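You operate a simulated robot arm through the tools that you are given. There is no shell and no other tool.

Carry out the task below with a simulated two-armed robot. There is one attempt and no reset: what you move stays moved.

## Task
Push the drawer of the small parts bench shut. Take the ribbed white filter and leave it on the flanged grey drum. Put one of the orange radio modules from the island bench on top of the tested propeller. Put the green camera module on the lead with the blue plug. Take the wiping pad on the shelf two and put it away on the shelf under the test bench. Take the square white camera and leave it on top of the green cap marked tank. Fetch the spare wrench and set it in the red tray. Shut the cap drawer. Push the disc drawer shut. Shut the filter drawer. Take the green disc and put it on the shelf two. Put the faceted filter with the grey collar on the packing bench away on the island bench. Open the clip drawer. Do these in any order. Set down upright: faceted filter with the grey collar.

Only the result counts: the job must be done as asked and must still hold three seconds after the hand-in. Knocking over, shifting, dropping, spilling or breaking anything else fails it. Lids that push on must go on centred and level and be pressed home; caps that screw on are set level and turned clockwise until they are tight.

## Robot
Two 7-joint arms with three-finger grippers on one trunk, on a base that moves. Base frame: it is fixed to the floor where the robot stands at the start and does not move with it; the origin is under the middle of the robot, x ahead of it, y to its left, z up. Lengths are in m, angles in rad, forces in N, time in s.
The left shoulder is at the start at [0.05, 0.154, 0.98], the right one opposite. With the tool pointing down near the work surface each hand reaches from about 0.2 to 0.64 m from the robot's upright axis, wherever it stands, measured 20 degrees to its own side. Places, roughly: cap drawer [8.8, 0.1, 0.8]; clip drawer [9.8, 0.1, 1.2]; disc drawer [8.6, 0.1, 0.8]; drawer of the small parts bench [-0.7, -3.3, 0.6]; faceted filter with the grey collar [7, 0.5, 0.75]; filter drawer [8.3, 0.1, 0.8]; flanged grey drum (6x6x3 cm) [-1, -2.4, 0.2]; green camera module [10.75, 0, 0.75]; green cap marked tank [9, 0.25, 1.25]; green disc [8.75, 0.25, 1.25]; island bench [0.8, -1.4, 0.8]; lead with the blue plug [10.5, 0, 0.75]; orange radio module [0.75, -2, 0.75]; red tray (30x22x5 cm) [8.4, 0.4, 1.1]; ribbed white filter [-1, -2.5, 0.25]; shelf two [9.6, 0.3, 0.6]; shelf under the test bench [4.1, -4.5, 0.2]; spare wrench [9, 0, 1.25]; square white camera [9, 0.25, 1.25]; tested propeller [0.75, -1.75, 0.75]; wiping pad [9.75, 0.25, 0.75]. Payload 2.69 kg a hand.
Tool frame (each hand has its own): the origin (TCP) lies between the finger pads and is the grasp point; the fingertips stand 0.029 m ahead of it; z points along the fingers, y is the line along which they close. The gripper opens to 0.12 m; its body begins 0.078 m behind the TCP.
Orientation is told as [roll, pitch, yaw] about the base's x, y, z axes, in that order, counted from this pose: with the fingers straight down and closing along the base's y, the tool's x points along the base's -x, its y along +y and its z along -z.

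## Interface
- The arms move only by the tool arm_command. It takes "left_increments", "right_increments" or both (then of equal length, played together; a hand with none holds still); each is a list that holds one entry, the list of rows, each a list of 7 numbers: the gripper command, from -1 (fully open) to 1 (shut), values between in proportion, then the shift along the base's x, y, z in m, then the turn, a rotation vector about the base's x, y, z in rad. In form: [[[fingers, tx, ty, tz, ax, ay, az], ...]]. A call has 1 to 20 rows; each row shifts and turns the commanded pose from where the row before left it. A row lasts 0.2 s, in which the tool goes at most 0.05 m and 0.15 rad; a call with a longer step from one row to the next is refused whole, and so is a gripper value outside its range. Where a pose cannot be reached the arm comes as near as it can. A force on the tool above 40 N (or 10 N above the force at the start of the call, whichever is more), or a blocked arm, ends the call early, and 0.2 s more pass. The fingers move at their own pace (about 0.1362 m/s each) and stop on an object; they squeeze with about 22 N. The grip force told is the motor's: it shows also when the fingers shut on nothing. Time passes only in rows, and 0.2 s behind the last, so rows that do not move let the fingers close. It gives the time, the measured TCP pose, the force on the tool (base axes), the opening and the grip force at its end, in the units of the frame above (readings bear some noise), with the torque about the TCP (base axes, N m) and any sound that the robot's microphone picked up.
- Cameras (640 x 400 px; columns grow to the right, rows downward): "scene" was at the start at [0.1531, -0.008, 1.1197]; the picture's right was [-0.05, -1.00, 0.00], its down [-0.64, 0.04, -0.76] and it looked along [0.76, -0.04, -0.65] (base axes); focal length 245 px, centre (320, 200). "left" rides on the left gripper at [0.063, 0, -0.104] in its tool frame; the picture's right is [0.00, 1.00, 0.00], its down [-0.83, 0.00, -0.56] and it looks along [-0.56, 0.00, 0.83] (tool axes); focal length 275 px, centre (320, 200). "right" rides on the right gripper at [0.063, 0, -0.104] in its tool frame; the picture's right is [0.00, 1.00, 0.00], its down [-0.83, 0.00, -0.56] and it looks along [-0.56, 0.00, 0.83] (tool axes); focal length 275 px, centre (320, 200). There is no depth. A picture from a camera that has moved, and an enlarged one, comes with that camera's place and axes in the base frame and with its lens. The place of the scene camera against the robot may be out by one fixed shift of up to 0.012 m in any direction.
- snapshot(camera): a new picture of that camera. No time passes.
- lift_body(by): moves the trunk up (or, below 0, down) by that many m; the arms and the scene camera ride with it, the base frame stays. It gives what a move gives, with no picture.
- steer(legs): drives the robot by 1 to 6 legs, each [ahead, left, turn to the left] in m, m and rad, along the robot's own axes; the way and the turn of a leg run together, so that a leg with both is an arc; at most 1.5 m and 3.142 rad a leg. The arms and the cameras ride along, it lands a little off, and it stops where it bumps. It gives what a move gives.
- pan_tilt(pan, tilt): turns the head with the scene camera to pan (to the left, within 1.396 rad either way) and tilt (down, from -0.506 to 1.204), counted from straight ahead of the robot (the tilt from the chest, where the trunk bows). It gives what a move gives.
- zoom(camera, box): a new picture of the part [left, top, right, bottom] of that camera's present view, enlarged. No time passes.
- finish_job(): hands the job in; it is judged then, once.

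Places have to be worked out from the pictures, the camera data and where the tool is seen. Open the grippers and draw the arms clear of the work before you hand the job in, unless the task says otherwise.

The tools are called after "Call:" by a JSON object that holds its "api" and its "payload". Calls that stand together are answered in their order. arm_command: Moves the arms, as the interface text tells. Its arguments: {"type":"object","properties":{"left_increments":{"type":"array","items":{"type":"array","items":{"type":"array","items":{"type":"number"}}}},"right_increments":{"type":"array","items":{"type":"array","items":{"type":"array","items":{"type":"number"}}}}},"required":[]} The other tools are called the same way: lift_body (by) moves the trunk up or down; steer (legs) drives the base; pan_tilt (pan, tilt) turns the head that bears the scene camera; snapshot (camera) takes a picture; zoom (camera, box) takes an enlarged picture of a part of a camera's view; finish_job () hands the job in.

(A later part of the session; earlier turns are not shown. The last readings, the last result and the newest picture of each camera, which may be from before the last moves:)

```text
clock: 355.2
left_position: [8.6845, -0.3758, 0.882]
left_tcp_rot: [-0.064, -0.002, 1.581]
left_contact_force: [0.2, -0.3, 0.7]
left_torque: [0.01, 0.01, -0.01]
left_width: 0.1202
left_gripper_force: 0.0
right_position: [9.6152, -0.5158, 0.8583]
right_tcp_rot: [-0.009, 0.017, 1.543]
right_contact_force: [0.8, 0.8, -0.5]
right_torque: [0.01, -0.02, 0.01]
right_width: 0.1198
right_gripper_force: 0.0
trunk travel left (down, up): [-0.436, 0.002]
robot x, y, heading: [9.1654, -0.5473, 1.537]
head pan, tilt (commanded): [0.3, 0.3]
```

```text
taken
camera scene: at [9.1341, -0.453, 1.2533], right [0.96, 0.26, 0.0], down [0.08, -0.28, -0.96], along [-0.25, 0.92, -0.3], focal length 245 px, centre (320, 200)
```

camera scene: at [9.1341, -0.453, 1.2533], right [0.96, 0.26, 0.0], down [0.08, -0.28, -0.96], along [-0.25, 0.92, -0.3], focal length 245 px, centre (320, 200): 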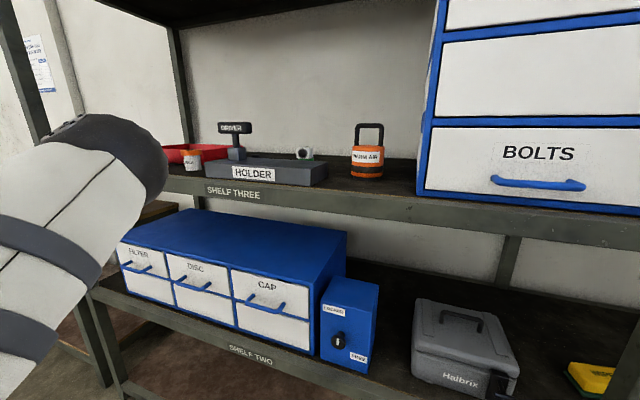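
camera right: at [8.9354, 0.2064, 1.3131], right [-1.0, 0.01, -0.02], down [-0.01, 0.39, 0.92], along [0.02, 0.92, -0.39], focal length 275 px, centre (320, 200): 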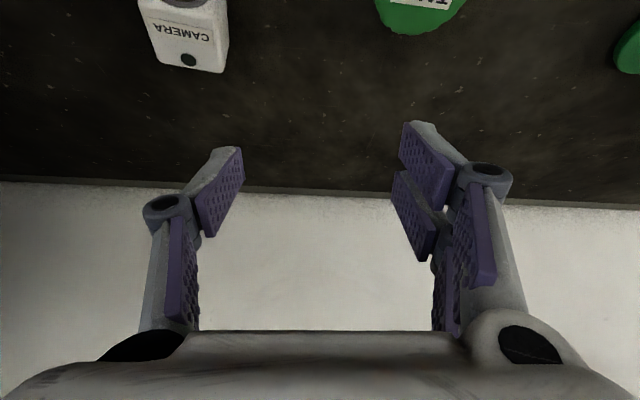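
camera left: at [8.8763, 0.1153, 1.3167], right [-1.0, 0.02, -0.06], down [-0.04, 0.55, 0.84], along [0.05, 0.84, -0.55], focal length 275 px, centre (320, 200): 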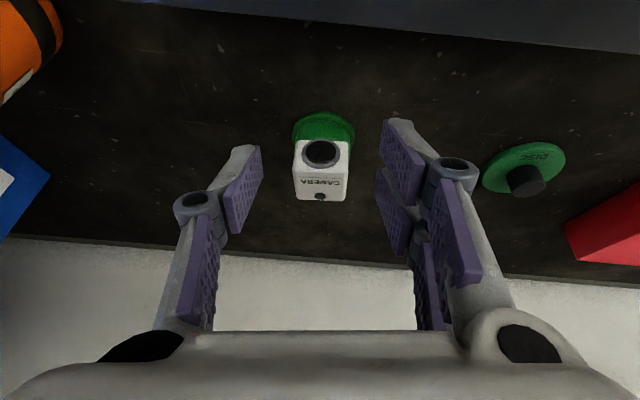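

Next the green disc, with the right arm from the left side. I strafe left to x≈8.42, then bring the right hand up with a 25° yaw to the right.

Call:
{"api": "steer", "payload": {"legs": [[0, 0.75, 0.02]]}}

Call:
{"api": "arm_command", "payload": {"right_increments": [[[-0.2, -0.02, 0.02, 0.034, 0, 0, -0.04], [-0.2, -0.02, 0.02, 0.034, 0, 0, -0.04], [-0.2, -0.02, 0.02, 0.034, 0, 0, -0.04], [-0.2, -0.02, 0.02, 0.034, 0, 0, -0.04], [-0.2, -0.02, 0.02, 0.034, 0, 0, -0.04], [-0.2, -0.02, 0.02, 0.034, 0, 0, -0.04], [-0.2, -0.02, 0.02, 0.034, 0, 0, -0.04], [-0.2, -0.02, 0.02, 0.034, 0, 0, -0.04], [-0.2, -0.02, 0.02, 0.034, 0, 0, -0.04], [-0.2, -0.02, 0.02, 0.034, 0.09, -0.042, -0.04], [-0.2, -0.01, 0.02, 0.03, 0.09, -0.042, 0], [-0.2, -0.01, 0.02, 0.03, 0.09, -0.042, 0], [-0.2, 0, 0, 0.02, 0.06, -0.028, 0]]]}}

Call:
{"api": "snapshot", "payload": {"camera": "right"}}

Call:
{"api": "snapshot", "payload": {"camera": "scene"}}

```text
clock: 361.4
left_position: [7.936, -0.3562, 0.8834]
left_tcp_rot: [-0.063, 0.0, 1.585]
left_contact_force: [-0.3, 0.3, -0.3]
left_torque: [0.01, 0.03, -0.02]
left_width: 0.12
left_gripper_force: 0.0
right_position: [8.8661, -0.4909, 0.8594]
right_tcp_rot: [-0.008, 0.015, 1.548]
right_contact_force: [1.4, 0.4, 0.2]
right_torque: [0.0, 0.0, -0.02]
right_width: 0.1202
right_gripper_force: 0.1
trunk travel left (down, up): [-0.436, 0.002]
robot x, y, heading: [8.4201, -0.5242, 1.544]
head pan, tilt (commanded): [0.3, 0.3]
```

```text
clock: 364.1
left_position: [7.9358, -0.3571, 0.8833]
left_tcp_rot: [-0.064, -0.002, 1.586]
left_contact_force: [-0.1, -0.6, 1.1]
left_torque: [0.03, 0.0, 0.02]
left_width: 0.12
left_gripper_force: 0.1
right_position: [8.6841, -0.2835, 1.145]
right_tcp_rot: [-0.015, -0.351, 1.151]
right_contact_force: [0.2, -0.6, 0.0]
right_torque: [0.02, 0.01, -0.05]
right_width: 0.072
right_gripper_force: 0.0
right hand out of reach, approached as far as the arm can: row 1, 5, 6, 7, 8, 9
trunk travel left (down, up): [-0.436, 0.002]
robot x, y, heading: [8.4181, -0.5243, 1.544]
head pan, tilt (commanded): [0.3, 0.3]
```

```text
taken
camera right: at [8.6429, -0.3711, 1.2222], right [-0.91, 0.41, -0.02], down [0.23, 0.54, 0.81], along [0.34, 0.73, -0.59], focal length 275 px, centre (320, 200)
```

right: 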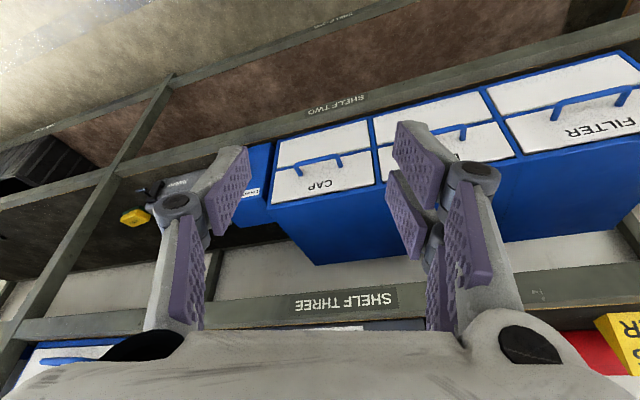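

```text
taken
camera scene: at [8.3849, -0.432, 1.2534], right [0.96, 0.27, 0.0], down [0.08, -0.28, -0.96], along [-0.26, 0.92, -0.29], focal length 245 px, centre (320, 200)
```

scene: 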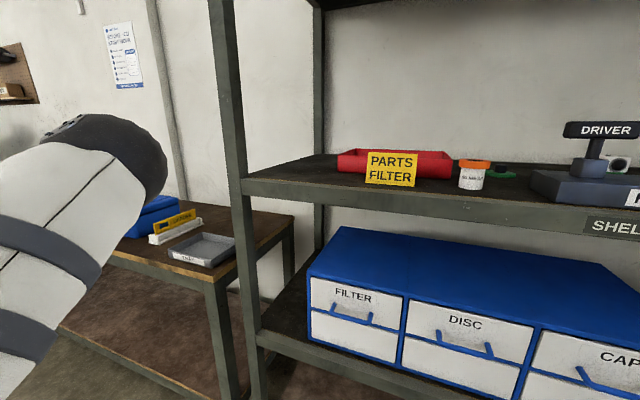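

I raise the right hand above shelf level and move it slightly left, then look.

Call:
{"api": "arm_command", "payload": {"right_increments": [[[-0.2, -0.02, 0.0, 0.035, 0, 0, 0], [-0.2, -0.02, 0.0, 0.035, 0, 0, 0], [-0.2, -0.02, 0.0, 0.035, 0, 0, 0], [-0.2, -0.02, 0.0, 0.025, 0, 0, 0]]]}}

Call:
{"api": "snapshot", "payload": {"camera": "right"}}

```text
clock: 365.1
left_position: [7.9348, -0.3567, 0.8829]
left_tcp_rot: [-0.065, -0.002, 1.585]
left_contact_force: [0.7, 0.1, 0.2]
left_torque: [-0.02, -0.01, 0.02]
left_width: 0.12
left_gripper_force: 0.1
right_position: [8.5935, -0.2703, 1.2544]
right_tcp_rot: [-0.017, -0.349, 1.151]
right_contact_force: [0.4, 0.2, 0.3]
right_torque: [0.02, -0.01, -0.02]
right_width: 0.0719
right_gripper_force: 0.1
right hand out of reach, approached as far as the arm can: row 3, 4
trunk travel left (down, up): [-0.436, 0.002]
robot x, y, heading: [8.4156, -0.521, 1.543]
head pan, tilt (commanded): [0.3, 0.3]
```

```text
taken
camera right: at [8.5525, -0.3567, 1.3315], right [-0.91, 0.41, -0.02], down [0.23, 0.55, 0.81], along [0.34, 0.73, -0.59], focal length 275 px, centre (320, 200)
```

right: 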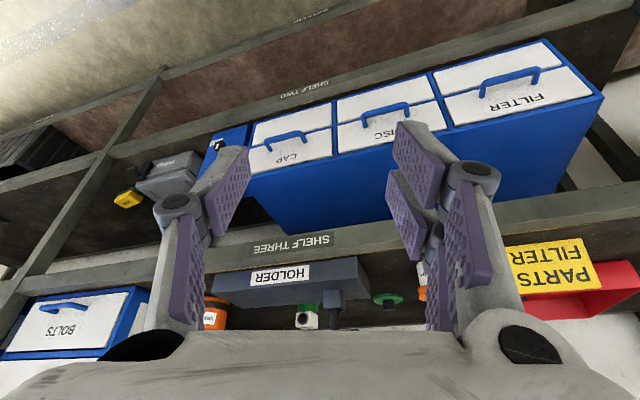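

Disc and camera are visible. I tuck the left hand back, then drive forward to the rack limit.

Call:
{"api": "arm_command", "payload": {"left_increments": [[[1, 0.0, -0.035, 0, 0, 0, 0], [1, 0.0, -0.035, 0, 0, 0, 0], [1, 0.0, -0.035, 0, 0, 0, 0], [1, 0.0, -0.03, 0, 0, 0, 0]]]}}

Call:
{"api": "steer", "payload": {"legs": [[0.315, 0, 0]]}}

Call:
{"api": "snapshot", "payload": {"camera": "right"}}

Call:
{"api": "snapshot", "payload": {"camera": "scene"}}

```text
clock: 366.1
left_position: [7.9357, -0.4905, 0.8829]
left_tcp_rot: [-0.064, -0.001, 1.585]
left_contact_force: [-0.7, -0.4, 0.6]
left_torque: [0.0, -0.04, -0.05]
left_width: 0.0
left_gripper_force: 21.8
right_position: [8.5943, -0.2703, 1.2543]
right_tcp_rot: [-0.014, -0.349, 1.149]
right_contact_force: [-0.4, -0.8, 0.0]
right_torque: [0.02, -0.02, 0.03]
right_width: 0.0718
right_gripper_force: 0.2
trunk travel left (down, up): [-0.436, 0.002]
robot x, y, heading: [8.4156, -0.5261, 1.545]
head pan, tilt (commanded): [0.3, 0.3]
```

```text
clock: 368.2
left_position: [7.9427, -0.187, 0.8818]
left_tcp_rot: [-0.066, 0.001, 1.582]
left_contact_force: [-0.5, -0.4, -0.2]
left_torque: [-0.02, 0.0, 0.01]
left_width: 0.0
left_gripper_force: 21.9
right_position: [8.6038, 0.0313, 1.2535]
right_tcp_rot: [-0.015, -0.347, 1.145]
right_contact_force: [0.4, 0.8, 0.1]
right_torque: [0.01, 0.02, 0.01]
right_width: 0.0721
right_gripper_force: 0.0
trunk travel left (down, up): [-0.436, 0.002]
robot x, y, heading: [8.4256, -0.2226, 1.544]
head pan, tilt (commanded): [0.3, 0.3]
```

```text
taken
camera right: at [8.5626, -0.0554, 1.3312], right [-0.91, 0.41, -0.02], down [0.23, 0.54, 0.81], along [0.34, 0.73, -0.59], focal length 275 px, centre (320, 200)
```

right: 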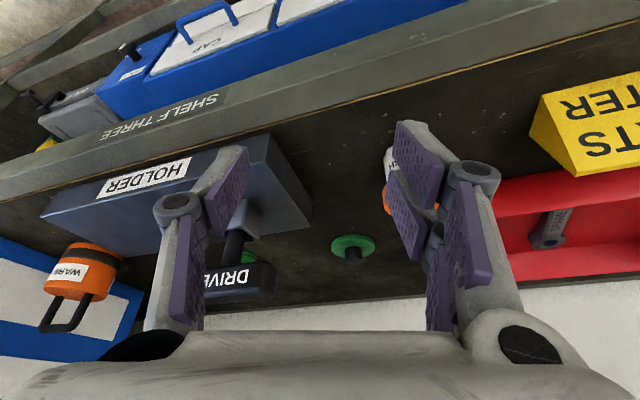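

```text
taken
camera scene: at [8.3936, -0.1291, 1.2533], right [0.96, 0.27, 0.0], down [0.08, -0.29, -0.96], along [-0.26, 0.92, -0.3], focal length 245 px, centre (320, 200)
```

scene: 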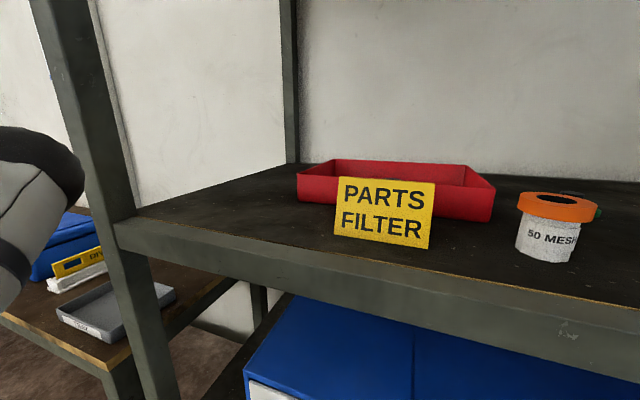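

The disc is at about (8.684,0.335). I advance the hand past the driver handle on the left, then turn toward the disc.

Call:
{"api": "arm_command", "payload": {"right_increments": [[[-0.2, -0.002, 0.038, 0, 0, 0, 0], [-0.2, -0.002, 0.038, 0, 0, 0, 0], [-0.2, 0, 0.038, 0, 0, 0, 0], [-0.2, 0.005, 0.038, 0, 0, 0, 0]]]}}

Call:
{"api": "snapshot", "payload": {"camera": "right"}}

Call:
{"api": "pan_tilt", "payload": {"pan": -0.3, "tilt": 0.3}}

Call:
{"api": "snapshot", "payload": {"camera": "scene"}}

```text
clock: 369.2
left_position: [7.9421, -0.1876, 0.8827]
left_tcp_rot: [-0.063, 0.0, 1.581]
left_contact_force: [0.4, 0.4, 0.0]
left_torque: [0.0, 0.01, -0.02]
left_width: 0.0
left_gripper_force: 21.8
right_position: [8.6057, 0.1833, 1.2529]
right_tcp_rot: [-0.015, -0.347, 1.146]
right_contact_force: [0.0, 0.2, -0.2]
right_torque: [-0.03, 0.01, 0.0]
right_width: 0.0719
right_gripper_force: 0.1
trunk travel left (down, up): [-0.436, 0.002]
robot x, y, heading: [8.4256, -0.2222, 1.54]
head pan, tilt (commanded): [0.3, 0.3]
```

```text
taken
camera right: at [8.5654, 0.0973, 1.3313], right [-0.91, 0.41, -0.02], down [0.23, 0.54, 0.81], along [0.34, 0.73, -0.59], focal length 275 px, centre (320, 200)
```

right: 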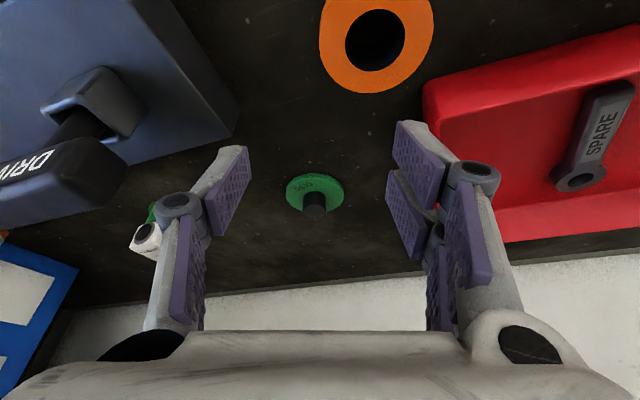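

```text
clock: 370.2
left_position: [7.9429, -0.187, 0.8813]
left_tcp_rot: [-0.063, -0.002, 1.58]
left_contact_force: [0.5, -0.2, 0.0]
left_torque: [-0.04, 0.01, 0.01]
left_width: 0.0001
left_gripper_force: 22.3
right_position: [8.6076, 0.1811, 1.2559]
right_tcp_rot: [-0.015, -0.348, 1.145]
right_contact_force: [0.2, 0.6, 0.2]
right_torque: [-0.02, -0.01, 0.02]
right_width: 0.0721
right_gripper_force: 0.0
trunk travel left (down, up): [-0.436, 0.002]
robot x, y, heading: [8.4232, -0.2202, 1.543]
head pan, tilt (commanded): [-0.3, 0.3]
```

```text
taken
camera scene: at [8.4487, -0.1312, 1.2533], right [0.95, -0.32, 0.0], down [-0.1, -0.28, -0.96], along [0.31, 0.9, -0.3], focal length 245 px, centre (320, 200)
```

scene: 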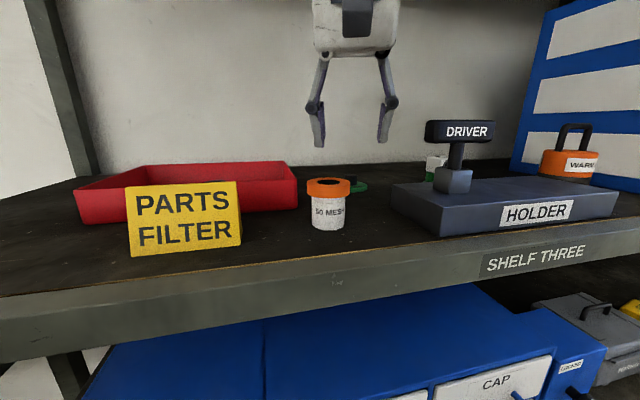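

Disc centre ≈(8.685,0.340). I move over it at z≈1.20.

Call:
{"api": "arm_command", "payload": {"right_increments": [[[-0.2, 0.0186, 0.038, -0.01, 0, 0, 0], [-0.2, 0.0186, 0.038, -0.014, 0, 0, 0], [-0.2, 0.0186, 0.038, -0.014, 0, 0, 0], [-0.2, 0.0186, 0.038, -0.014, 0, 0, 0], [-0.2, 0, 0, 0, 0, 0, 0]]]}}

Call:
{"api": "snapshot", "payload": {"camera": "right"}}

Call:
{"api": "snapshot", "payload": {"camera": "scene"}}

```text
clock: 371.4
left_position: [7.9423, -0.1892, 0.8816]
left_tcp_rot: [-0.066, 0.0, 1.58]
left_contact_force: [0.3, 0.9, 0.5]
left_torque: [-0.02, -0.01, 0.06]
left_width: 0.0
left_gripper_force: 21.6
right_position: [8.6836, 0.3073, 1.1848]
right_tcp_rot: [-0.015, -0.348, 1.147]
right_contact_force: [0.4, 0.1, -0.2]
right_torque: [0.0, 0.02, 0.0]
right_width: 0.0721
right_gripper_force: 0.2
right hand out of reach, approached as far as the arm can: row 3, 4
trunk travel left (down, up): [-0.436, 0.002]
robot x, y, heading: [8.4251, -0.2186, 1.543]
head pan, tilt (commanded): [-0.3, 0.3]
```

```text
taken
camera right: at [8.642, 0.2208, 1.2622], right [-0.91, 0.41, -0.02], down [0.23, 0.54, 0.81], along [0.34, 0.73, -0.59], focal length 275 px, centre (320, 200)
```

right: 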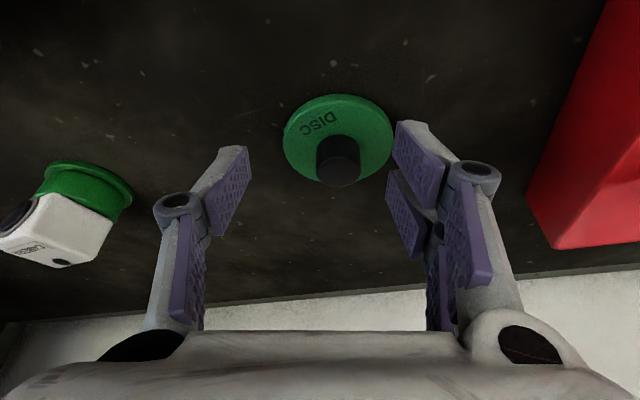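

```text
taken
camera scene: at [8.4484, -0.1316, 1.2534], right [0.95, -0.32, 0.0], down [-0.1, -0.28, -0.96], along [0.31, 0.9, -0.3], focal length 245 px, centre (320, 200)
```

scene: 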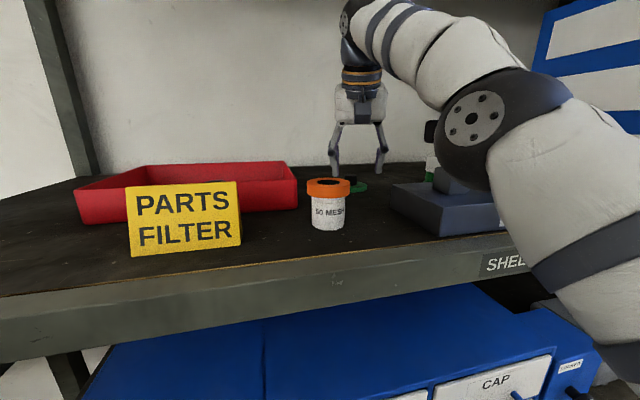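

The post's top is at z≈1.15. I nudge the base 2 cm forward to regain reach before lowering onto the disc's post.

Call:
{"api": "steer", "payload": {"legs": [[0.022, 0, 0]]}}

Call:
{"api": "snapshot", "payload": {"camera": "right"}}

Call:
{"api": "snapshot", "payload": {"camera": "scene"}}

```text
clock: 372.2
left_position: [7.9429, -0.1661, 0.8813]
left_tcp_rot: [-0.065, -0.003, 1.583]
left_contact_force: [0.5, 0.5, -0.5]
left_torque: [-0.02, -0.01, -0.02]
left_width: 0.0001
left_gripper_force: 22.4
right_position: [8.6832, 0.3301, 1.1852]
right_tcp_rot: [-0.013, -0.349, 1.146]
right_contact_force: [0.6, -0.2, 0.2]
right_torque: [-0.03, 0.01, 0.03]
right_width: 0.072
right_gripper_force: 0.1
trunk travel left (down, up): [-0.436, 0.002]
robot x, y, heading: [8.4296, -0.2011, 1.543]
head pan, tilt (commanded): [-0.3, 0.3]
```

```text
taken
camera right: at [8.6429, 0.2433, 1.262], right [-0.91, 0.41, -0.01], down [0.23, 0.54, 0.81], along [0.34, 0.73, -0.59], focal length 275 px, centre (320, 200)
```

right: 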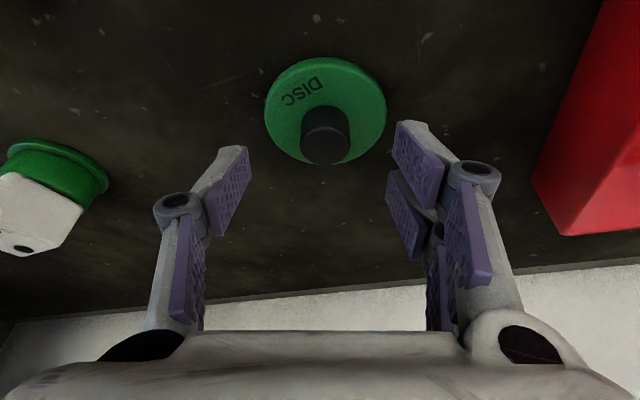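

```text
taken
camera scene: at [8.4494, -0.109, 1.2533], right [0.95, -0.32, 0.0], down [-0.1, -0.28, -0.96], along [0.31, 0.9, -0.3], focal length 245 px, centre (320, 200)
```

scene: 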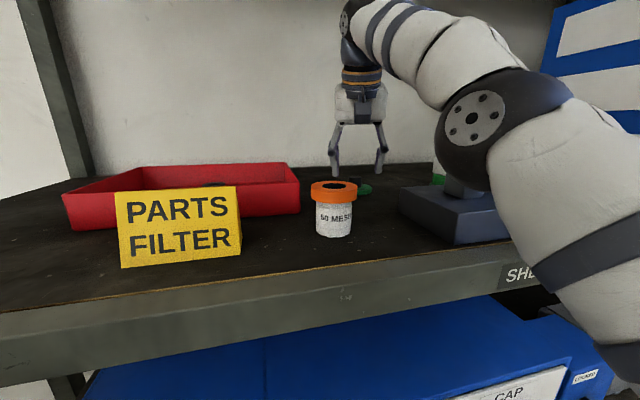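

The elbow clears the driver by ~5 cm. I lower straight 2.2 cm onto the post.

Call:
{"api": "arm_command", "payload": {"right_increments": [[[-0.2, -0.001, 0.001, -0.008, 0, 0, 0], [-0.2, 0, 0.001, -0.008, 0, 0, 0], [-0.2, 0, 0, -0.006, 0, 0, 0], [-0.2, 0, 0, 0, 0, 0, 0]]]}}

Call:
{"api": "snapshot", "payload": {"camera": "right"}}

Call:
{"api": "zoom", "payload": {"camera": "scene", "box": [300, 80, 480, 220]}}

```text
clock: 373.2
left_position: [7.944, -0.1665, 0.8818]
left_tcp_rot: [-0.064, 0.0, 1.584]
left_contact_force: [-0.6, 0.0, 0.6]
left_torque: [-0.01, -0.03, 0.02]
left_width: 0.0
left_gripper_force: 22.1
right_position: [8.6814, 0.3306, 1.1632]
right_tcp_rot: [-0.013, -0.349, 1.146]
right_contact_force: [0.0, 0.0, -0.1]
right_torque: [0.01, 0.0, 0.02]
right_width: 0.072
right_gripper_force: 0.1
trunk travel left (down, up): [-0.436, 0.002]
robot x, y, heading: [8.4283, -0.1971, 1.54]
head pan, tilt (commanded): [-0.3, 0.3]
```

```text
taken
camera right: at [8.6412, 0.2442, 1.2399], right [-0.91, 0.41, -0.01], down [0.23, 0.54, 0.81], along [0.34, 0.73, -0.59], focal length 275 px, centre (320, 200)
```

right: 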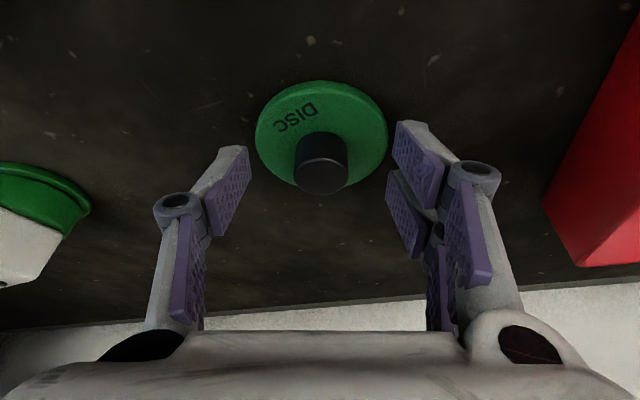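

```text
2.86 times, centred on (390, 150) of scene
camera zoom: at [8.4494, -0.1094, 1.2533], right [0.95, -0.32, 0.0], down [-0.1, -0.28, -0.96], along [0.31, 0.9, -0.3], focal length 700 px, centre (120, 343)
```

zoom: 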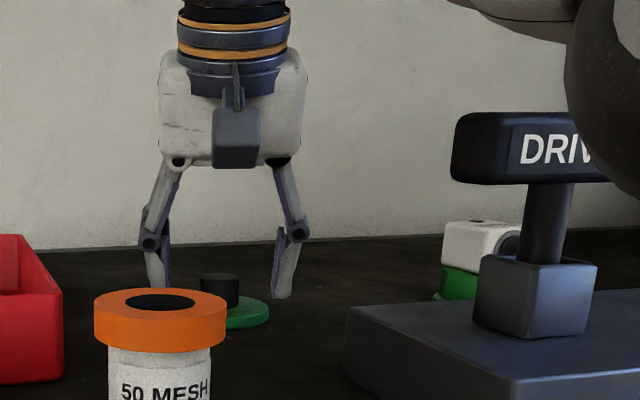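

The post is centred between the fingertips. I close on it.

Call:
{"api": "arm_command", "payload": {"right_increments": [[[0.2, 0, 0, 0, 0, 0, 0], [0.6, 0, 0, 0, 0, 0, 0], [1, 0, 0, 0, 0, 0, 0], [1, 0, 0, 0, 0, 0, 0], [1, 0, 0, 0, 0, 0, 0]]]}}

Call:
{"api": "snapshot", "payload": {"camera": "right"}}

Call:
{"api": "zoom", "payload": {"camera": "scene", "box": [300, 80, 480, 220]}}

```text
clock: 374.4
left_position: [7.9426, -0.166, 0.8825]
left_tcp_rot: [-0.065, -0.003, 1.582]
left_contact_force: [0.1, 0.2, 0.3]
left_torque: [0.0, -0.01, -0.02]
left_width: 0.0
left_gripper_force: 21.9
right_position: [8.6827, 0.3297, 1.1651]
right_tcp_rot: [-0.013, -0.348, 1.148]
right_contact_force: [1.5, 0.0, 4.6]
right_torque: [0.12, -0.17, -0.02]
right_width: 0.0263
right_gripper_force: 21.7
trunk travel left (down, up): [-0.436, 0.002]
robot x, y, heading: [8.4233, -0.2005, 1.546]
head pan, tilt (commanded): [-0.3, 0.3]
```

```text
taken
camera right: at [8.6411, 0.2438, 1.2405], right [-0.91, 0.41, -0.01], down [0.23, 0.54, 0.81], along [0.34, 0.73, -0.59], focal length 275 px, centre (320, 200)
```

right: 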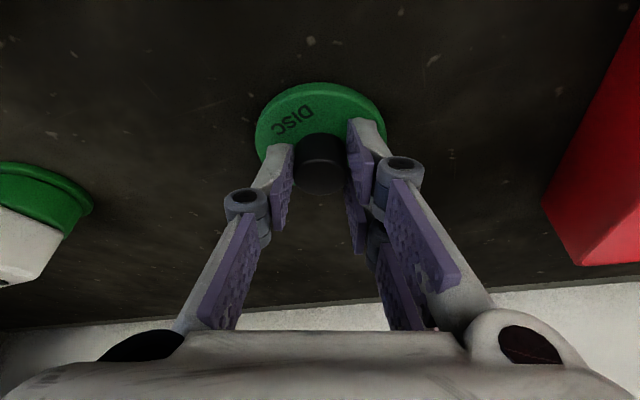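

```text
2.86 times, centred on (390, 150) of scene
camera zoom: at [8.4493, -0.1099, 1.2534], right [0.95, -0.32, 0.0], down [-0.1, -0.28, -0.96], along [0.31, 0.9, -0.3], focal length 700 px, centre (120, 343)
```

zoom: 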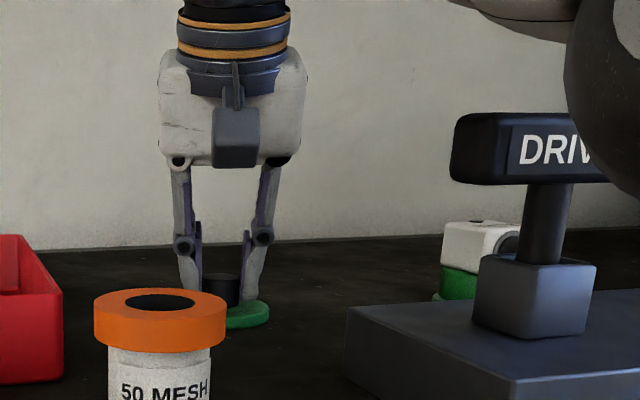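

Gripped the post. I lift and retreat along the entry path, keeping the disc above the pot and left of the driver.

Call:
{"api": "arm_command", "payload": {"right_increments": [[[1, 0, 0, 0.012, 0, 0, 0], [1, -0.004, -0.01, 0.015, 0, 0, 0], [1, -0.01, -0.02, 0.018, 0, 0, 0], [1, -0.012, -0.025, 0.018, 0, 0, 0], [1, -0.015, -0.03, 0.018, 0, 0, 0], [1, -0.015, -0.035, 0.012, 0, 0, 0]]]}}

Call:
{"api": "snapshot", "payload": {"camera": "right"}}

Call:
{"api": "snapshot", "payload": {"camera": "scene"}}

```text
clock: 375.8
left_position: [7.9449, -0.1662, 0.8826]
left_tcp_rot: [-0.064, -0.001, 1.582]
left_contact_force: [0.3, 0.2, 0.2]
left_torque: [0.04, 0.01, -0.01]
left_width: 0.0
left_gripper_force: 21.7
right_position: [8.6275, 0.2085, 1.2561]
right_tcp_rot: [-0.013, -0.35, 1.146]
right_contact_force: [-0.2, 0.4, -1.1]
right_torque: [0.04, 0.02, 0.04]
right_width: 0.0262
right_gripper_force: 21.8
trunk travel left (down, up): [-0.436, 0.002]
robot x, y, heading: [8.4287, -0.2012, 1.543]
head pan, tilt (commanded): [-0.3, 0.3]
```

```text
taken
camera right: at [8.5868, 0.1237, 1.3345], right [-0.91, 0.41, -0.01], down [0.23, 0.54, 0.81], along [0.34, 0.73, -0.59], focal length 275 px, centre (320, 200)
```

right: 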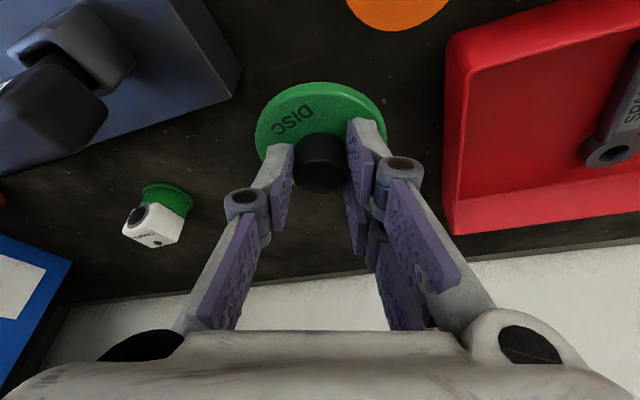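

```text
taken
camera scene: at [8.4507, -0.1102, 1.2534], right [0.95, -0.32, 0.0], down [-0.1, -0.28, -0.96], along [0.31, 0.9, -0.3], focal length 245 px, centre (320, 200)
```

scene: 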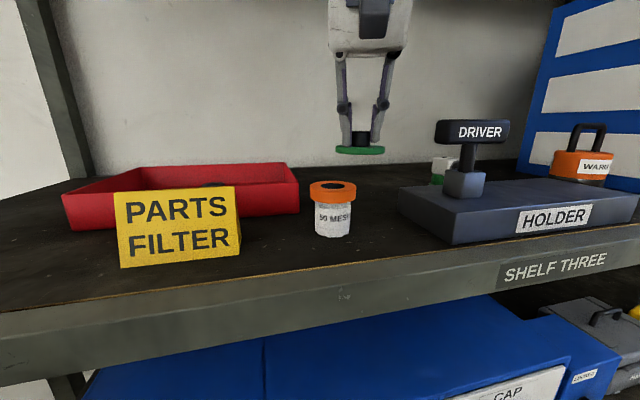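

The disc hangs level. I continue retreating and back the base away.

Call:
{"api": "arm_command", "payload": {"right_increments": [[[1, -0.007, -0.04, 0.003, 0, 0, 0], [1, -0.007, -0.04, 0, 0, 0, 0], [1, -0.005, -0.04, 0, 0, 0, 0], [1, -0.003, -0.04, 0, 0, 0, 0]]]}}

Call:
{"api": "steer", "payload": {"legs": [[-0.33, 0, 0]]}}

Call:
{"api": "snapshot", "payload": {"camera": "scene"}}

```text
clock: 376.8
left_position: [7.9423, -0.1664, 0.8817]
left_tcp_rot: [-0.065, -0.001, 1.581]
left_contact_force: [-0.8, -0.2, -0.9]
left_torque: [0.01, -0.01, 0.01]
left_width: 0.0
left_gripper_force: 21.8
right_position: [8.604, 0.0521, 1.2561]
right_tcp_rot: [-0.011, -0.352, 1.144]
right_contact_force: [0.3, 0.2, -0.3]
right_torque: [0.03, -0.02, -0.02]
right_width: 0.0262
right_gripper_force: 22.0
right hand out of reach, approached as far as the arm can: row 4
trunk travel left (down, up): [-0.436, 0.002]
robot x, y, heading: [8.4257, -0.2006, 1.538]
head pan, tilt (commanded): [-0.3, 0.3]
```

```text
clock: 378.9
left_position: [7.9322, -0.4835, 0.8818]
left_tcp_rot: [-0.064, -0.002, 1.575]
left_contact_force: [-0.1, -0.6, 0.2]
left_torque: [0.02, 0.0, -0.02]
left_width: 0.0
left_gripper_force: 22.5
right_position: [8.5935, -0.2698, 1.257]
right_tcp_rot: [-0.012, -0.349, 1.136]
right_contact_force: [-0.1, -0.3, -0.4]
right_torque: [0.03, 0.01, -0.01]
right_width: 0.0261
right_gripper_force: 21.7
trunk travel left (down, up): [-0.436, 0.002]
robot x, y, heading: [8.4172, -0.5213, 1.532]
head pan, tilt (commanded): [-0.3, 0.3]
```

```text
taken
camera scene: at [8.4394, -0.431, 1.2533], right [0.94, -0.33, 0.0], down [-0.1, -0.28, -0.96], along [0.32, 0.9, -0.3], focal length 245 px, centre (320, 200)
```

scene: 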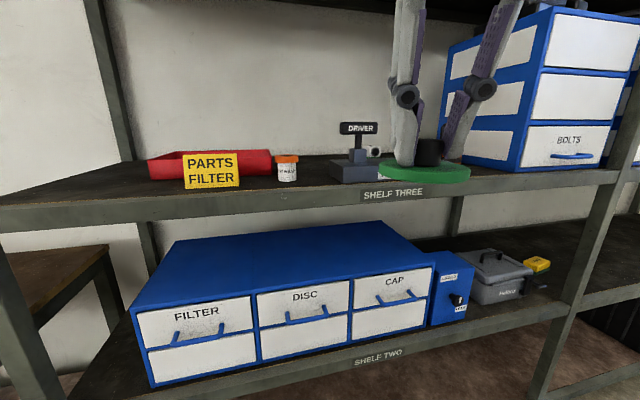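

The disc is out. I strafe right to x≈9.27 and lower the trunk to reach shelf two there.

Call:
{"api": "steer", "payload": {"legs": [[0, -0.85, -0.03]]}}

Call:
{"api": "lift_body", "payload": {"by": -0.3}}

Call:
{"api": "pan_tilt", "payload": {"pan": -0.15, "tilt": 0.4}}

Call:
{"api": "snapshot", "payload": {"camera": "scene"}}

Call:
{"api": "snapshot", "payload": {"camera": "right"}}

```text
clock: 386.0
left_position: [8.8012, -0.5134, 0.8833]
left_tcp_rot: [-0.064, 0.0, 1.529]
left_contact_force: [-0.5, -0.2, 0.0]
left_torque: [0.03, 0.0, 0.01]
left_width: 0.0
left_gripper_force: 22.1
right_position: [9.471, -0.33, 1.2556]
right_tcp_rot: [-0.011, -0.35, 1.093]
right_contact_force: [0.1, -0.7, -0.2]
right_torque: [0.01, 0.02, 0.0]
right_width: 0.0264
right_gripper_force: 21.3
trunk travel left (down, up): [-0.436, 0.002]
robot x, y, heading: [9.2818, -0.569, 1.488]
head pan, tilt (commanded): [-0.3, 0.3]
```

```text
clock: 389.0
left_position: [8.8017, -0.5142, 0.5815]
left_tcp_rot: [-0.064, -0.002, 1.529]
left_contact_force: [-0.2, 0.0, -0.5]
left_torque: [0.0, 0.03, -0.04]
left_width: 0.0
left_gripper_force: 21.6
right_position: [9.4833, -0.1818, 0.7752]
right_tcp_rot: [-0.232, 0.196, 1.108]
right_contact_force: [-0.9, 0.7, -2.0]
right_torque: [-0.01, -0.01, -0.01]
right_width: 0.0261
right_gripper_force: 21.3
trunk travel left (down, up): [-0.136, 0.302]
robot x, y, heading: [9.2823, -0.5734, 1.483]
head pan, tilt (commanded): [-0.3, 0.3]
```

```text
clock: 389.7
left_position: [8.8004, -0.5129, 0.5817]
left_tcp_rot: [-0.064, -0.003, 1.529]
left_contact_force: [0.1, -0.1, 0.2]
left_torque: [0.04, 0.0, 0.0]
left_width: 0.0
left_gripper_force: 21.9
right_position: [9.4836, -0.182, 0.7754]
right_tcp_rot: [-0.231, 0.195, 1.11]
right_contact_force: [-0.3, 0.3, 0.3]
right_torque: [0.0, -0.02, 0.01]
right_width: 0.0257
right_gripper_force: 22.0
trunk travel left (down, up): [-0.136, 0.302]
robot x, y, heading: [9.2819, -0.5739, 1.485]
head pan, tilt (commanded): [-0.15, 0.4]
```

```text
taken
camera scene: at [9.307, -0.345, 0.92], right [0.97, -0.23, 0.0], down [-0.09, -0.38, -0.92], along [0.21, 0.9, -0.39], focal length 245 px, centre (320, 200)
```

scene: 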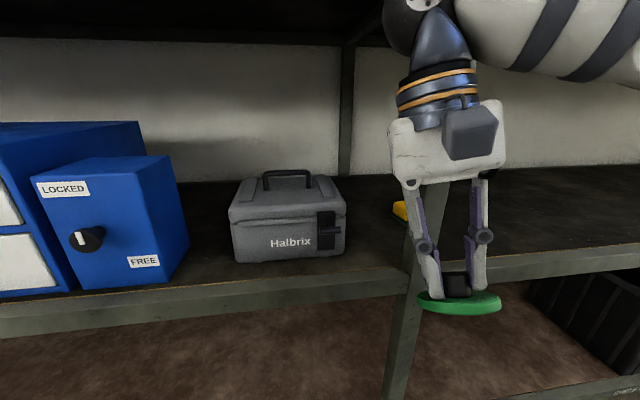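

```text
taken
camera right: at [9.4427, -0.2083, 0.8882], right [-0.89, 0.39, -0.22], down [0.29, 0.88, 0.37], along [0.34, 0.26, -0.9], focal length 275 px, centre (320, 200)
```

right: 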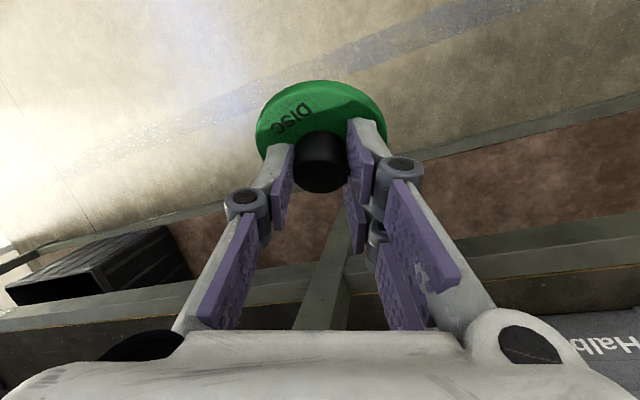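

Lowering bowed the trunk and tilted the hand. I rotate the hand back to the level-disc orientation, raising slightly.

Call:
{"api": "arm_command", "payload": {"right_increments": [[[1, 0, 0, 0.005, 0.117, -0.0094, 0], [1, 0, 0, 0.005, 0.117, -0.0094, 0], [1, 0, 0, 0.005, 0.117, -0.0094, 0], [1, 0, 0, 0.005, 0.117, -0.0094, 0], [1, 0, 0, 0.005, 0.117, -0.0094, 0], [1, 0, 0, 0, 0, 0, 0]]]}}

Call:
{"api": "snapshot", "payload": {"camera": "scene"}}

```text
clock: 391.1
left_position: [8.7998, -0.5137, 0.5815]
left_tcp_rot: [-0.065, -0.002, 1.528]
left_contact_force: [-0.2, 0.4, 0.1]
left_torque: [-0.02, 0.01, -0.01]
left_width: 0.0001
left_gripper_force: 22.5
right_position: [9.4829, -0.1807, 0.8001]
right_tcp_rot: [-0.01, -0.35, 1.092]
right_contact_force: [-0.4, 0.4, -1.0]
right_torque: [0.0, 0.0, 0.01]
right_width: 0.0261
right_gripper_force: 22.1
trunk travel left (down, up): [-0.136, 0.302]
robot x, y, heading: [9.2794, -0.5743, 1.484]
head pan, tilt (commanded): [-0.15, 0.4]
```

```text
taken
camera scene: at [9.307, -0.345, 0.92], right [0.97, -0.23, 0.0], down [-0.09, -0.38, -0.92], along [0.21, 0.9, -0.39], focal length 245 px, centre (320, 200)
```

scene: 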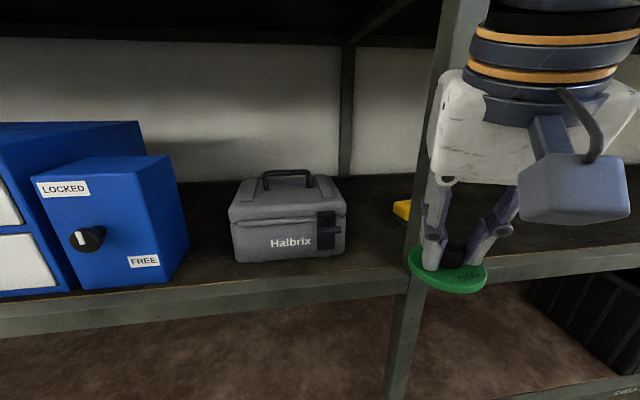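

The disc is level again. I drive 0.2 m ahead and look before placing it at about (9.485,0.10) on shelf two.

Call:
{"api": "steer", "payload": {"legs": [[0.2, 0, 0]]}}

Call:
{"api": "arm_command", "payload": {"right_increments": [[[1, -0.008, 0.02, -0.025, 0, 0, 0], [1, -0.008, 0.02, -0.025, 0, 0, 0], [1, 0, 0.02, -0.025, 0, 0, 0], [1, 0, 0.02, -0.02, 0, 0, 0]]]}}

Call:
{"api": "snapshot", "payload": {"camera": "scene"}}

Call:
{"api": "snapshot", "payload": {"camera": "right"}}

```text
clock: 392.7
left_position: [8.8172, -0.3168, 0.5817]
left_tcp_rot: [-0.064, -0.004, 1.531]
left_contact_force: [0.0, -0.4, 0.0]
left_torque: [-0.02, -0.02, 0.02]
left_width: 0.0002
left_gripper_force: 22.6
right_position: [9.4992, 0.016, 0.8007]
right_tcp_rot: [-0.01, -0.349, 1.093]
right_contact_force: [-0.4, 0.1, 0.4]
right_torque: [0.0, 0.02, 0.0]
right_width: 0.0259
right_gripper_force: 22.7
trunk travel left (down, up): [-0.136, 0.302]
robot x, y, heading: [9.2976, -0.3794, 1.492]
head pan, tilt (commanded): [-0.15, 0.4]
```

```text
clock: 393.3
left_position: [8.8169, -0.3243, 0.5823]
left_tcp_rot: [-0.065, -0.009, 1.522]
left_contact_force: [-1.0, -0.1, 0.2]
left_torque: [0.02, -0.01, 0.01]
left_width: 0.0
left_gripper_force: 22.0
right_position: [9.485, 0.0403, 0.7786]
right_tcp_rot: [0.028, -0.396, 1.079]
right_contact_force: [0.6, -6.4, 15.1]
right_torque: [-0.07, 0.32, 0.11]
right_width: 0.027
right_gripper_force: 22.2
trunk travel left (down, up): [-0.136, 0.302]
robot x, y, heading: [9.2994, -0.3779, 1.48]
head pan, tilt (commanded): [-0.15, 0.4]
stopped in row 3 (right hand): the force on the tool passed its limit at 92 N (the readings are from after the stop); the commanded pose is now the measured one
```

```text
taken
camera scene: at [9.3243, -0.1628, 0.923], right [0.97, -0.24, 0.0], down [-0.09, -0.37, -0.93], along [0.22, 0.9, -0.38], focal length 245 px, centre (320, 200)
```

scene: 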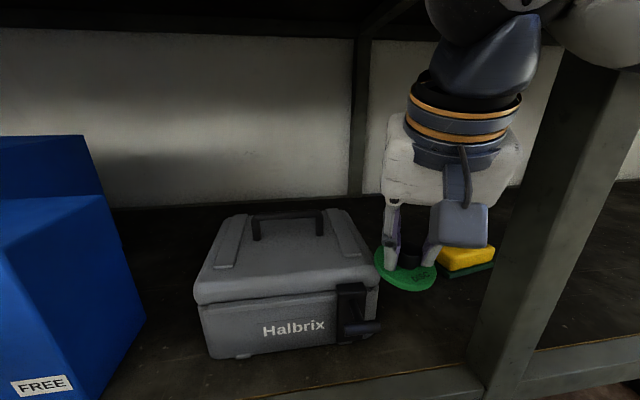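

```text
taken
camera right: at [9.4399, -0.0489, 0.8509], right [-0.89, 0.46, 0.02], down [0.27, 0.48, 0.83], along [0.37, 0.75, -0.55], focal length 275 px, centre (320, 200)
```

right: 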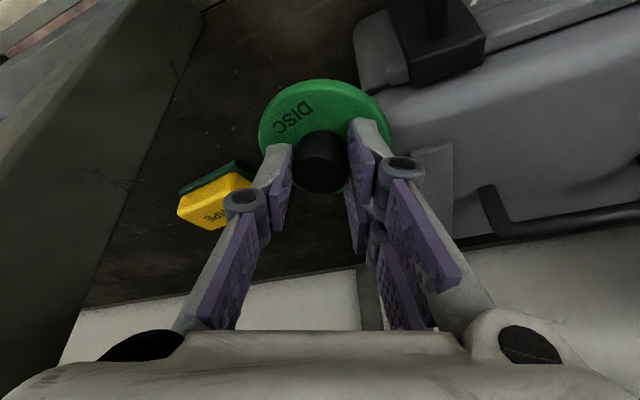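

I felt a contact from below-left — the disc touched the case's side crank. I lift immediately and look.

Call:
{"api": "arm_command", "payload": {"right_increments": [[[1, 0, 0, 0.015, 0, 0, 0], [1, 0.005, 0, 0.015, 0, 0, 0], [1, 0.01, 0, 0.01, 0, 0, 0]]]}}

Call:
{"api": "snapshot", "payload": {"camera": "scene"}}

Call:
{"api": "zoom", "payload": {"camera": "scene", "box": [180, 180, 420, 380]}}

Call:
{"api": "snapshot", "payload": {"camera": "right"}}

```text
clock: 394.1
left_position: [8.8135, -0.3261, 0.5804]
left_tcp_rot: [-0.07, -0.016, 1.527]
left_contact_force: [-0.6, -1.7, 0.8]
left_torque: [0.0, 0.02, -0.01]
left_width: 0.0001
left_gripper_force: 21.6
right_position: [9.4899, 0.037, 0.8127]
right_tcp_rot: [-0.003, -0.395, 1.109]
right_contact_force: [0.5, -0.2, 0.2]
right_torque: [-0.02, 0.03, -0.01]
right_width: 0.0265
right_gripper_force: 22.2
trunk travel left (down, up): [-0.136, 0.302]
robot x, y, heading: [9.3029, -0.3782, 1.487]
head pan, tilt (commanded): [-0.15, 0.4]
```

```text
taken
camera scene: at [9.318, -0.163, 0.923], right [0.97, -0.23, 0.0], down [-0.09, -0.37, -0.93], along [0.22, 0.9, -0.38], focal length 245 px, centre (320, 200)
```

scene: 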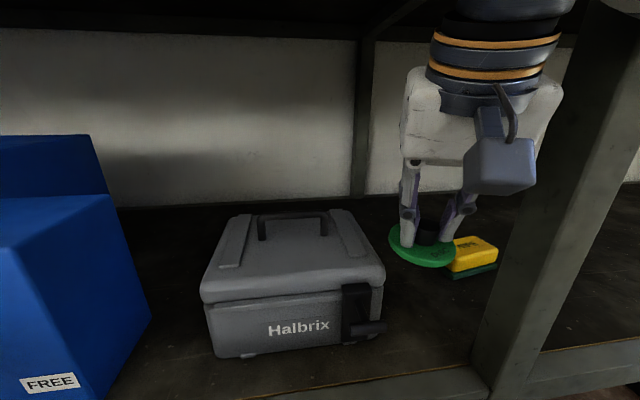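

```text
2.00 times, centred on (300, 280) of scene
camera zoom: at [9.318, -0.163, 0.923], right [0.97, -0.23, 0.0], down [-0.09, -0.37, -0.93], along [0.22, 0.9, -0.38], focal length 490 px, centre (360, 40)
```

zoom: 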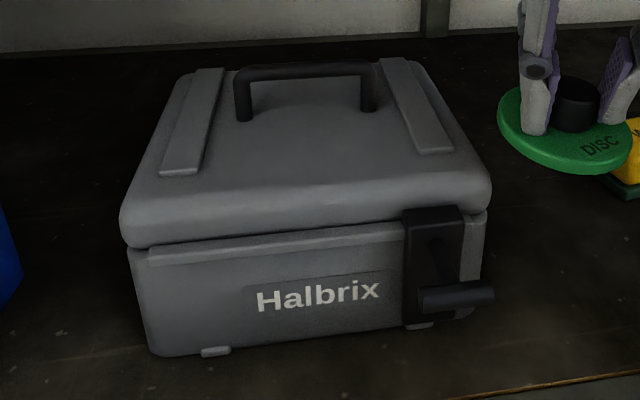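

```text
taken
camera right: at [9.4453, -0.0525, 0.8851], right [-0.9, 0.44, 0.0], down [0.24, 0.5, 0.83], along [0.37, 0.75, -0.55], focal length 275 px, centre (320, 200)
```

right: 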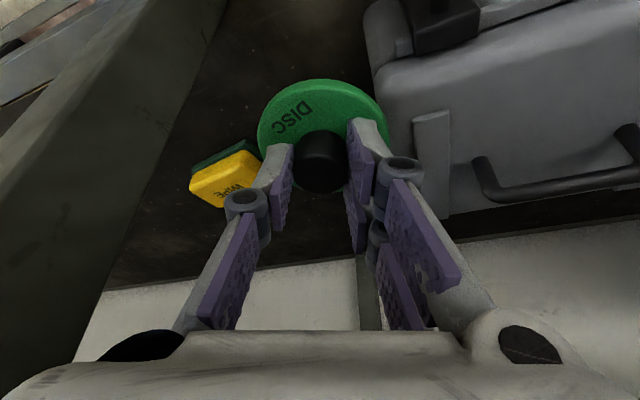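

The case looks unmoved. I correct the small tilt, shift right, and place the disc further from the case at about (9.52,0.13).

Call:
{"api": "arm_command", "payload": {"right_increments": [[[1, 0.015, 0, 0, -0.02, 0.01, 0], [1, 0.013, 0.02, 0, -0.02, 0.01, 0], [1, 0, 0.03, -0.005, 0, 0, 0], [1, 0, 0.034, -0.01, 0, 0, 0], [1, 0, 0, -0.02, 0, 0, 0]]]}}

Call:
{"api": "snapshot", "payload": {"camera": "scene"}}

Call:
{"api": "snapshot", "payload": {"camera": "right"}}

```text
clock: 395.0
left_position: [8.8118, -0.3311, 0.5804]
left_tcp_rot: [-0.071, -0.023, 1.519]
left_contact_force: [-0.8, -0.5, -0.6]
left_torque: [0.01, -0.05, 0.02]
left_width: 0.0
left_gripper_force: 21.8
right_position: [9.4942, 0.0544, 0.8137]
right_tcp_rot: [-0.076, -0.431, 1.281]
right_contact_force: [0.6, -0.1, -0.6]
right_torque: [-0.01, 0.0, -0.01]
right_width: 0.0263
right_gripper_force: 22.3
trunk travel left (down, up): [-0.136, 0.302]
robot x, y, heading: [9.297, -0.3851, 1.477]
head pan, tilt (commanded): [-0.15, 0.4]
stopped in row 4 (right hand): the arm was blocked; the commanded pose is now the measured one
```

```text
taken
camera scene: at [9.3177, -0.1755, 0.9257], right [0.97, -0.24, 0.0], down [-0.09, -0.36, -0.93], along [0.23, 0.9, -0.37], focal length 245 px, centre (320, 200)
```

scene: 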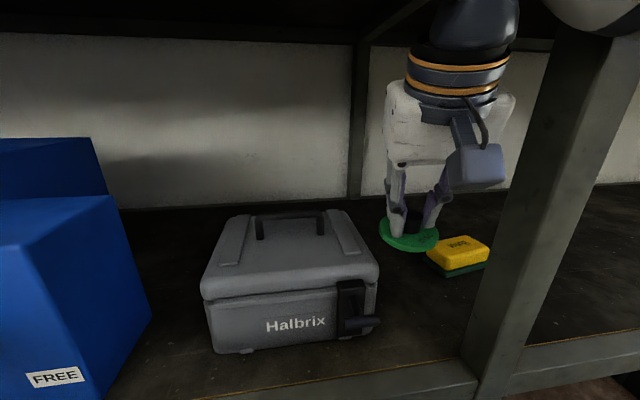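

```text
taken
camera right: at [9.458, -0.0399, 0.8819], right [-0.95, 0.31, -0.07], down [0.11, 0.52, 0.85], along [0.3, 0.8, -0.52], focal length 275 px, centre (320, 200)
```

right: 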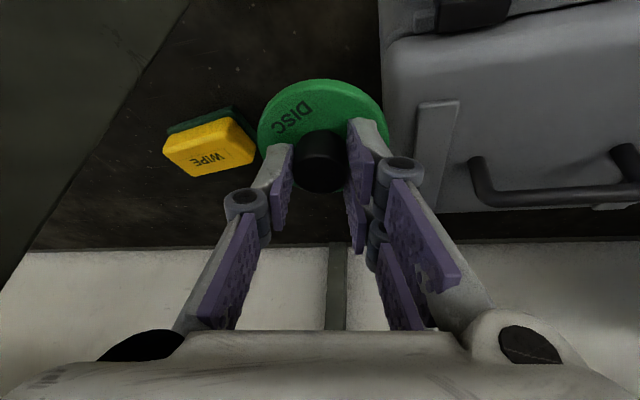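

The forearm is blocked by the rack's front post (x≈9.58). I back out and will place the disc in the open right bay instead.

Call:
{"api": "steer", "payload": {"legs": [[-0.2, 0, 0]]}}

Call:
{"api": "steer", "payload": {"legs": [[0, -0.42, 0]]}}

Call:
{"api": "snapshot", "payload": {"camera": "scene"}}

Call:
{"api": "snapshot", "payload": {"camera": "right"}}

```text
clock: 396.6
left_position: [8.799, -0.5228, 0.5819]
left_tcp_rot: [-0.064, -0.002, 1.523]
left_contact_force: [0.4, -0.2, -0.5]
left_torque: [-0.01, 0.01, 0.03]
left_width: 0.0
left_gripper_force: 22.3
right_position: [9.4859, -0.1287, 0.7938]
right_tcp_rot: [-0.077, -0.384, 1.27]
right_contact_force: [-0.2, -0.1, -0.8]
right_torque: [0.01, -0.01, -0.01]
right_width: 0.0261
right_gripper_force: 22.1
trunk travel left (down, up): [-0.136, 0.302]
robot x, y, heading: [9.2811, -0.5862, 1.482]
head pan, tilt (commanded): [-0.15, 0.4]
```

```text
clock: 400.4
left_position: [9.2276, -0.562, 0.5819]
left_tcp_rot: [-0.065, -0.001, 1.521]
left_contact_force: [-0.3, -0.5, 0.5]
left_torque: [0.03, 0.06, 0.0]
left_width: 0.0001
left_gripper_force: 21.9
right_position: [9.9155, -0.1675, 0.7938]
right_tcp_rot: [-0.076, -0.384, 1.266]
right_contact_force: [-1.3, 0.5, -0.9]
right_torque: [-0.03, 0.0, -0.03]
right_width: 0.0263
right_gripper_force: 21.5
trunk travel left (down, up): [-0.136, 0.302]
robot x, y, heading: [9.7107, -0.6256, 1.478]
head pan, tilt (commanded): [-0.15, 0.4]
```

```text
taken
camera scene: at [9.7351, -0.3975, 0.92], right [0.97, -0.24, 0.0], down [-0.09, -0.38, -0.92], along [0.22, 0.89, -0.39], focal length 245 px, centre (320, 200)
```

scene: 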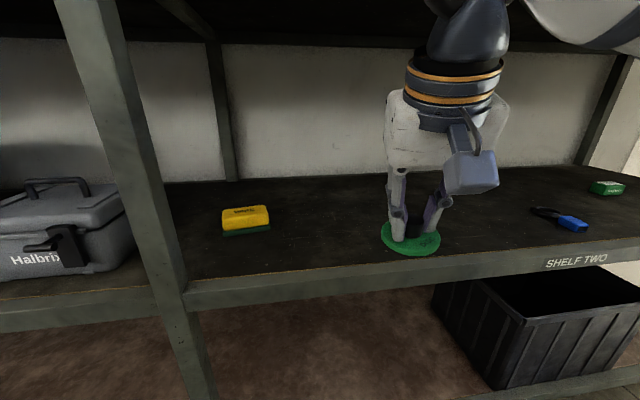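

```text
taken
camera right: at [9.8775, -0.2578, 0.8669], right [-0.94, 0.32, -0.07], down [0.12, 0.55, 0.83], along [0.31, 0.77, -0.56], focal length 275 px, centre (320, 200)
```

right: 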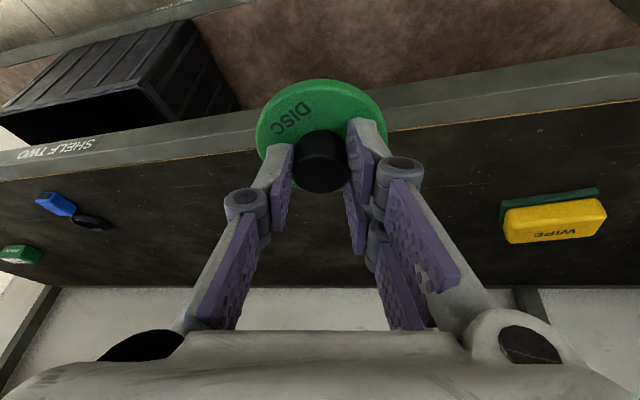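

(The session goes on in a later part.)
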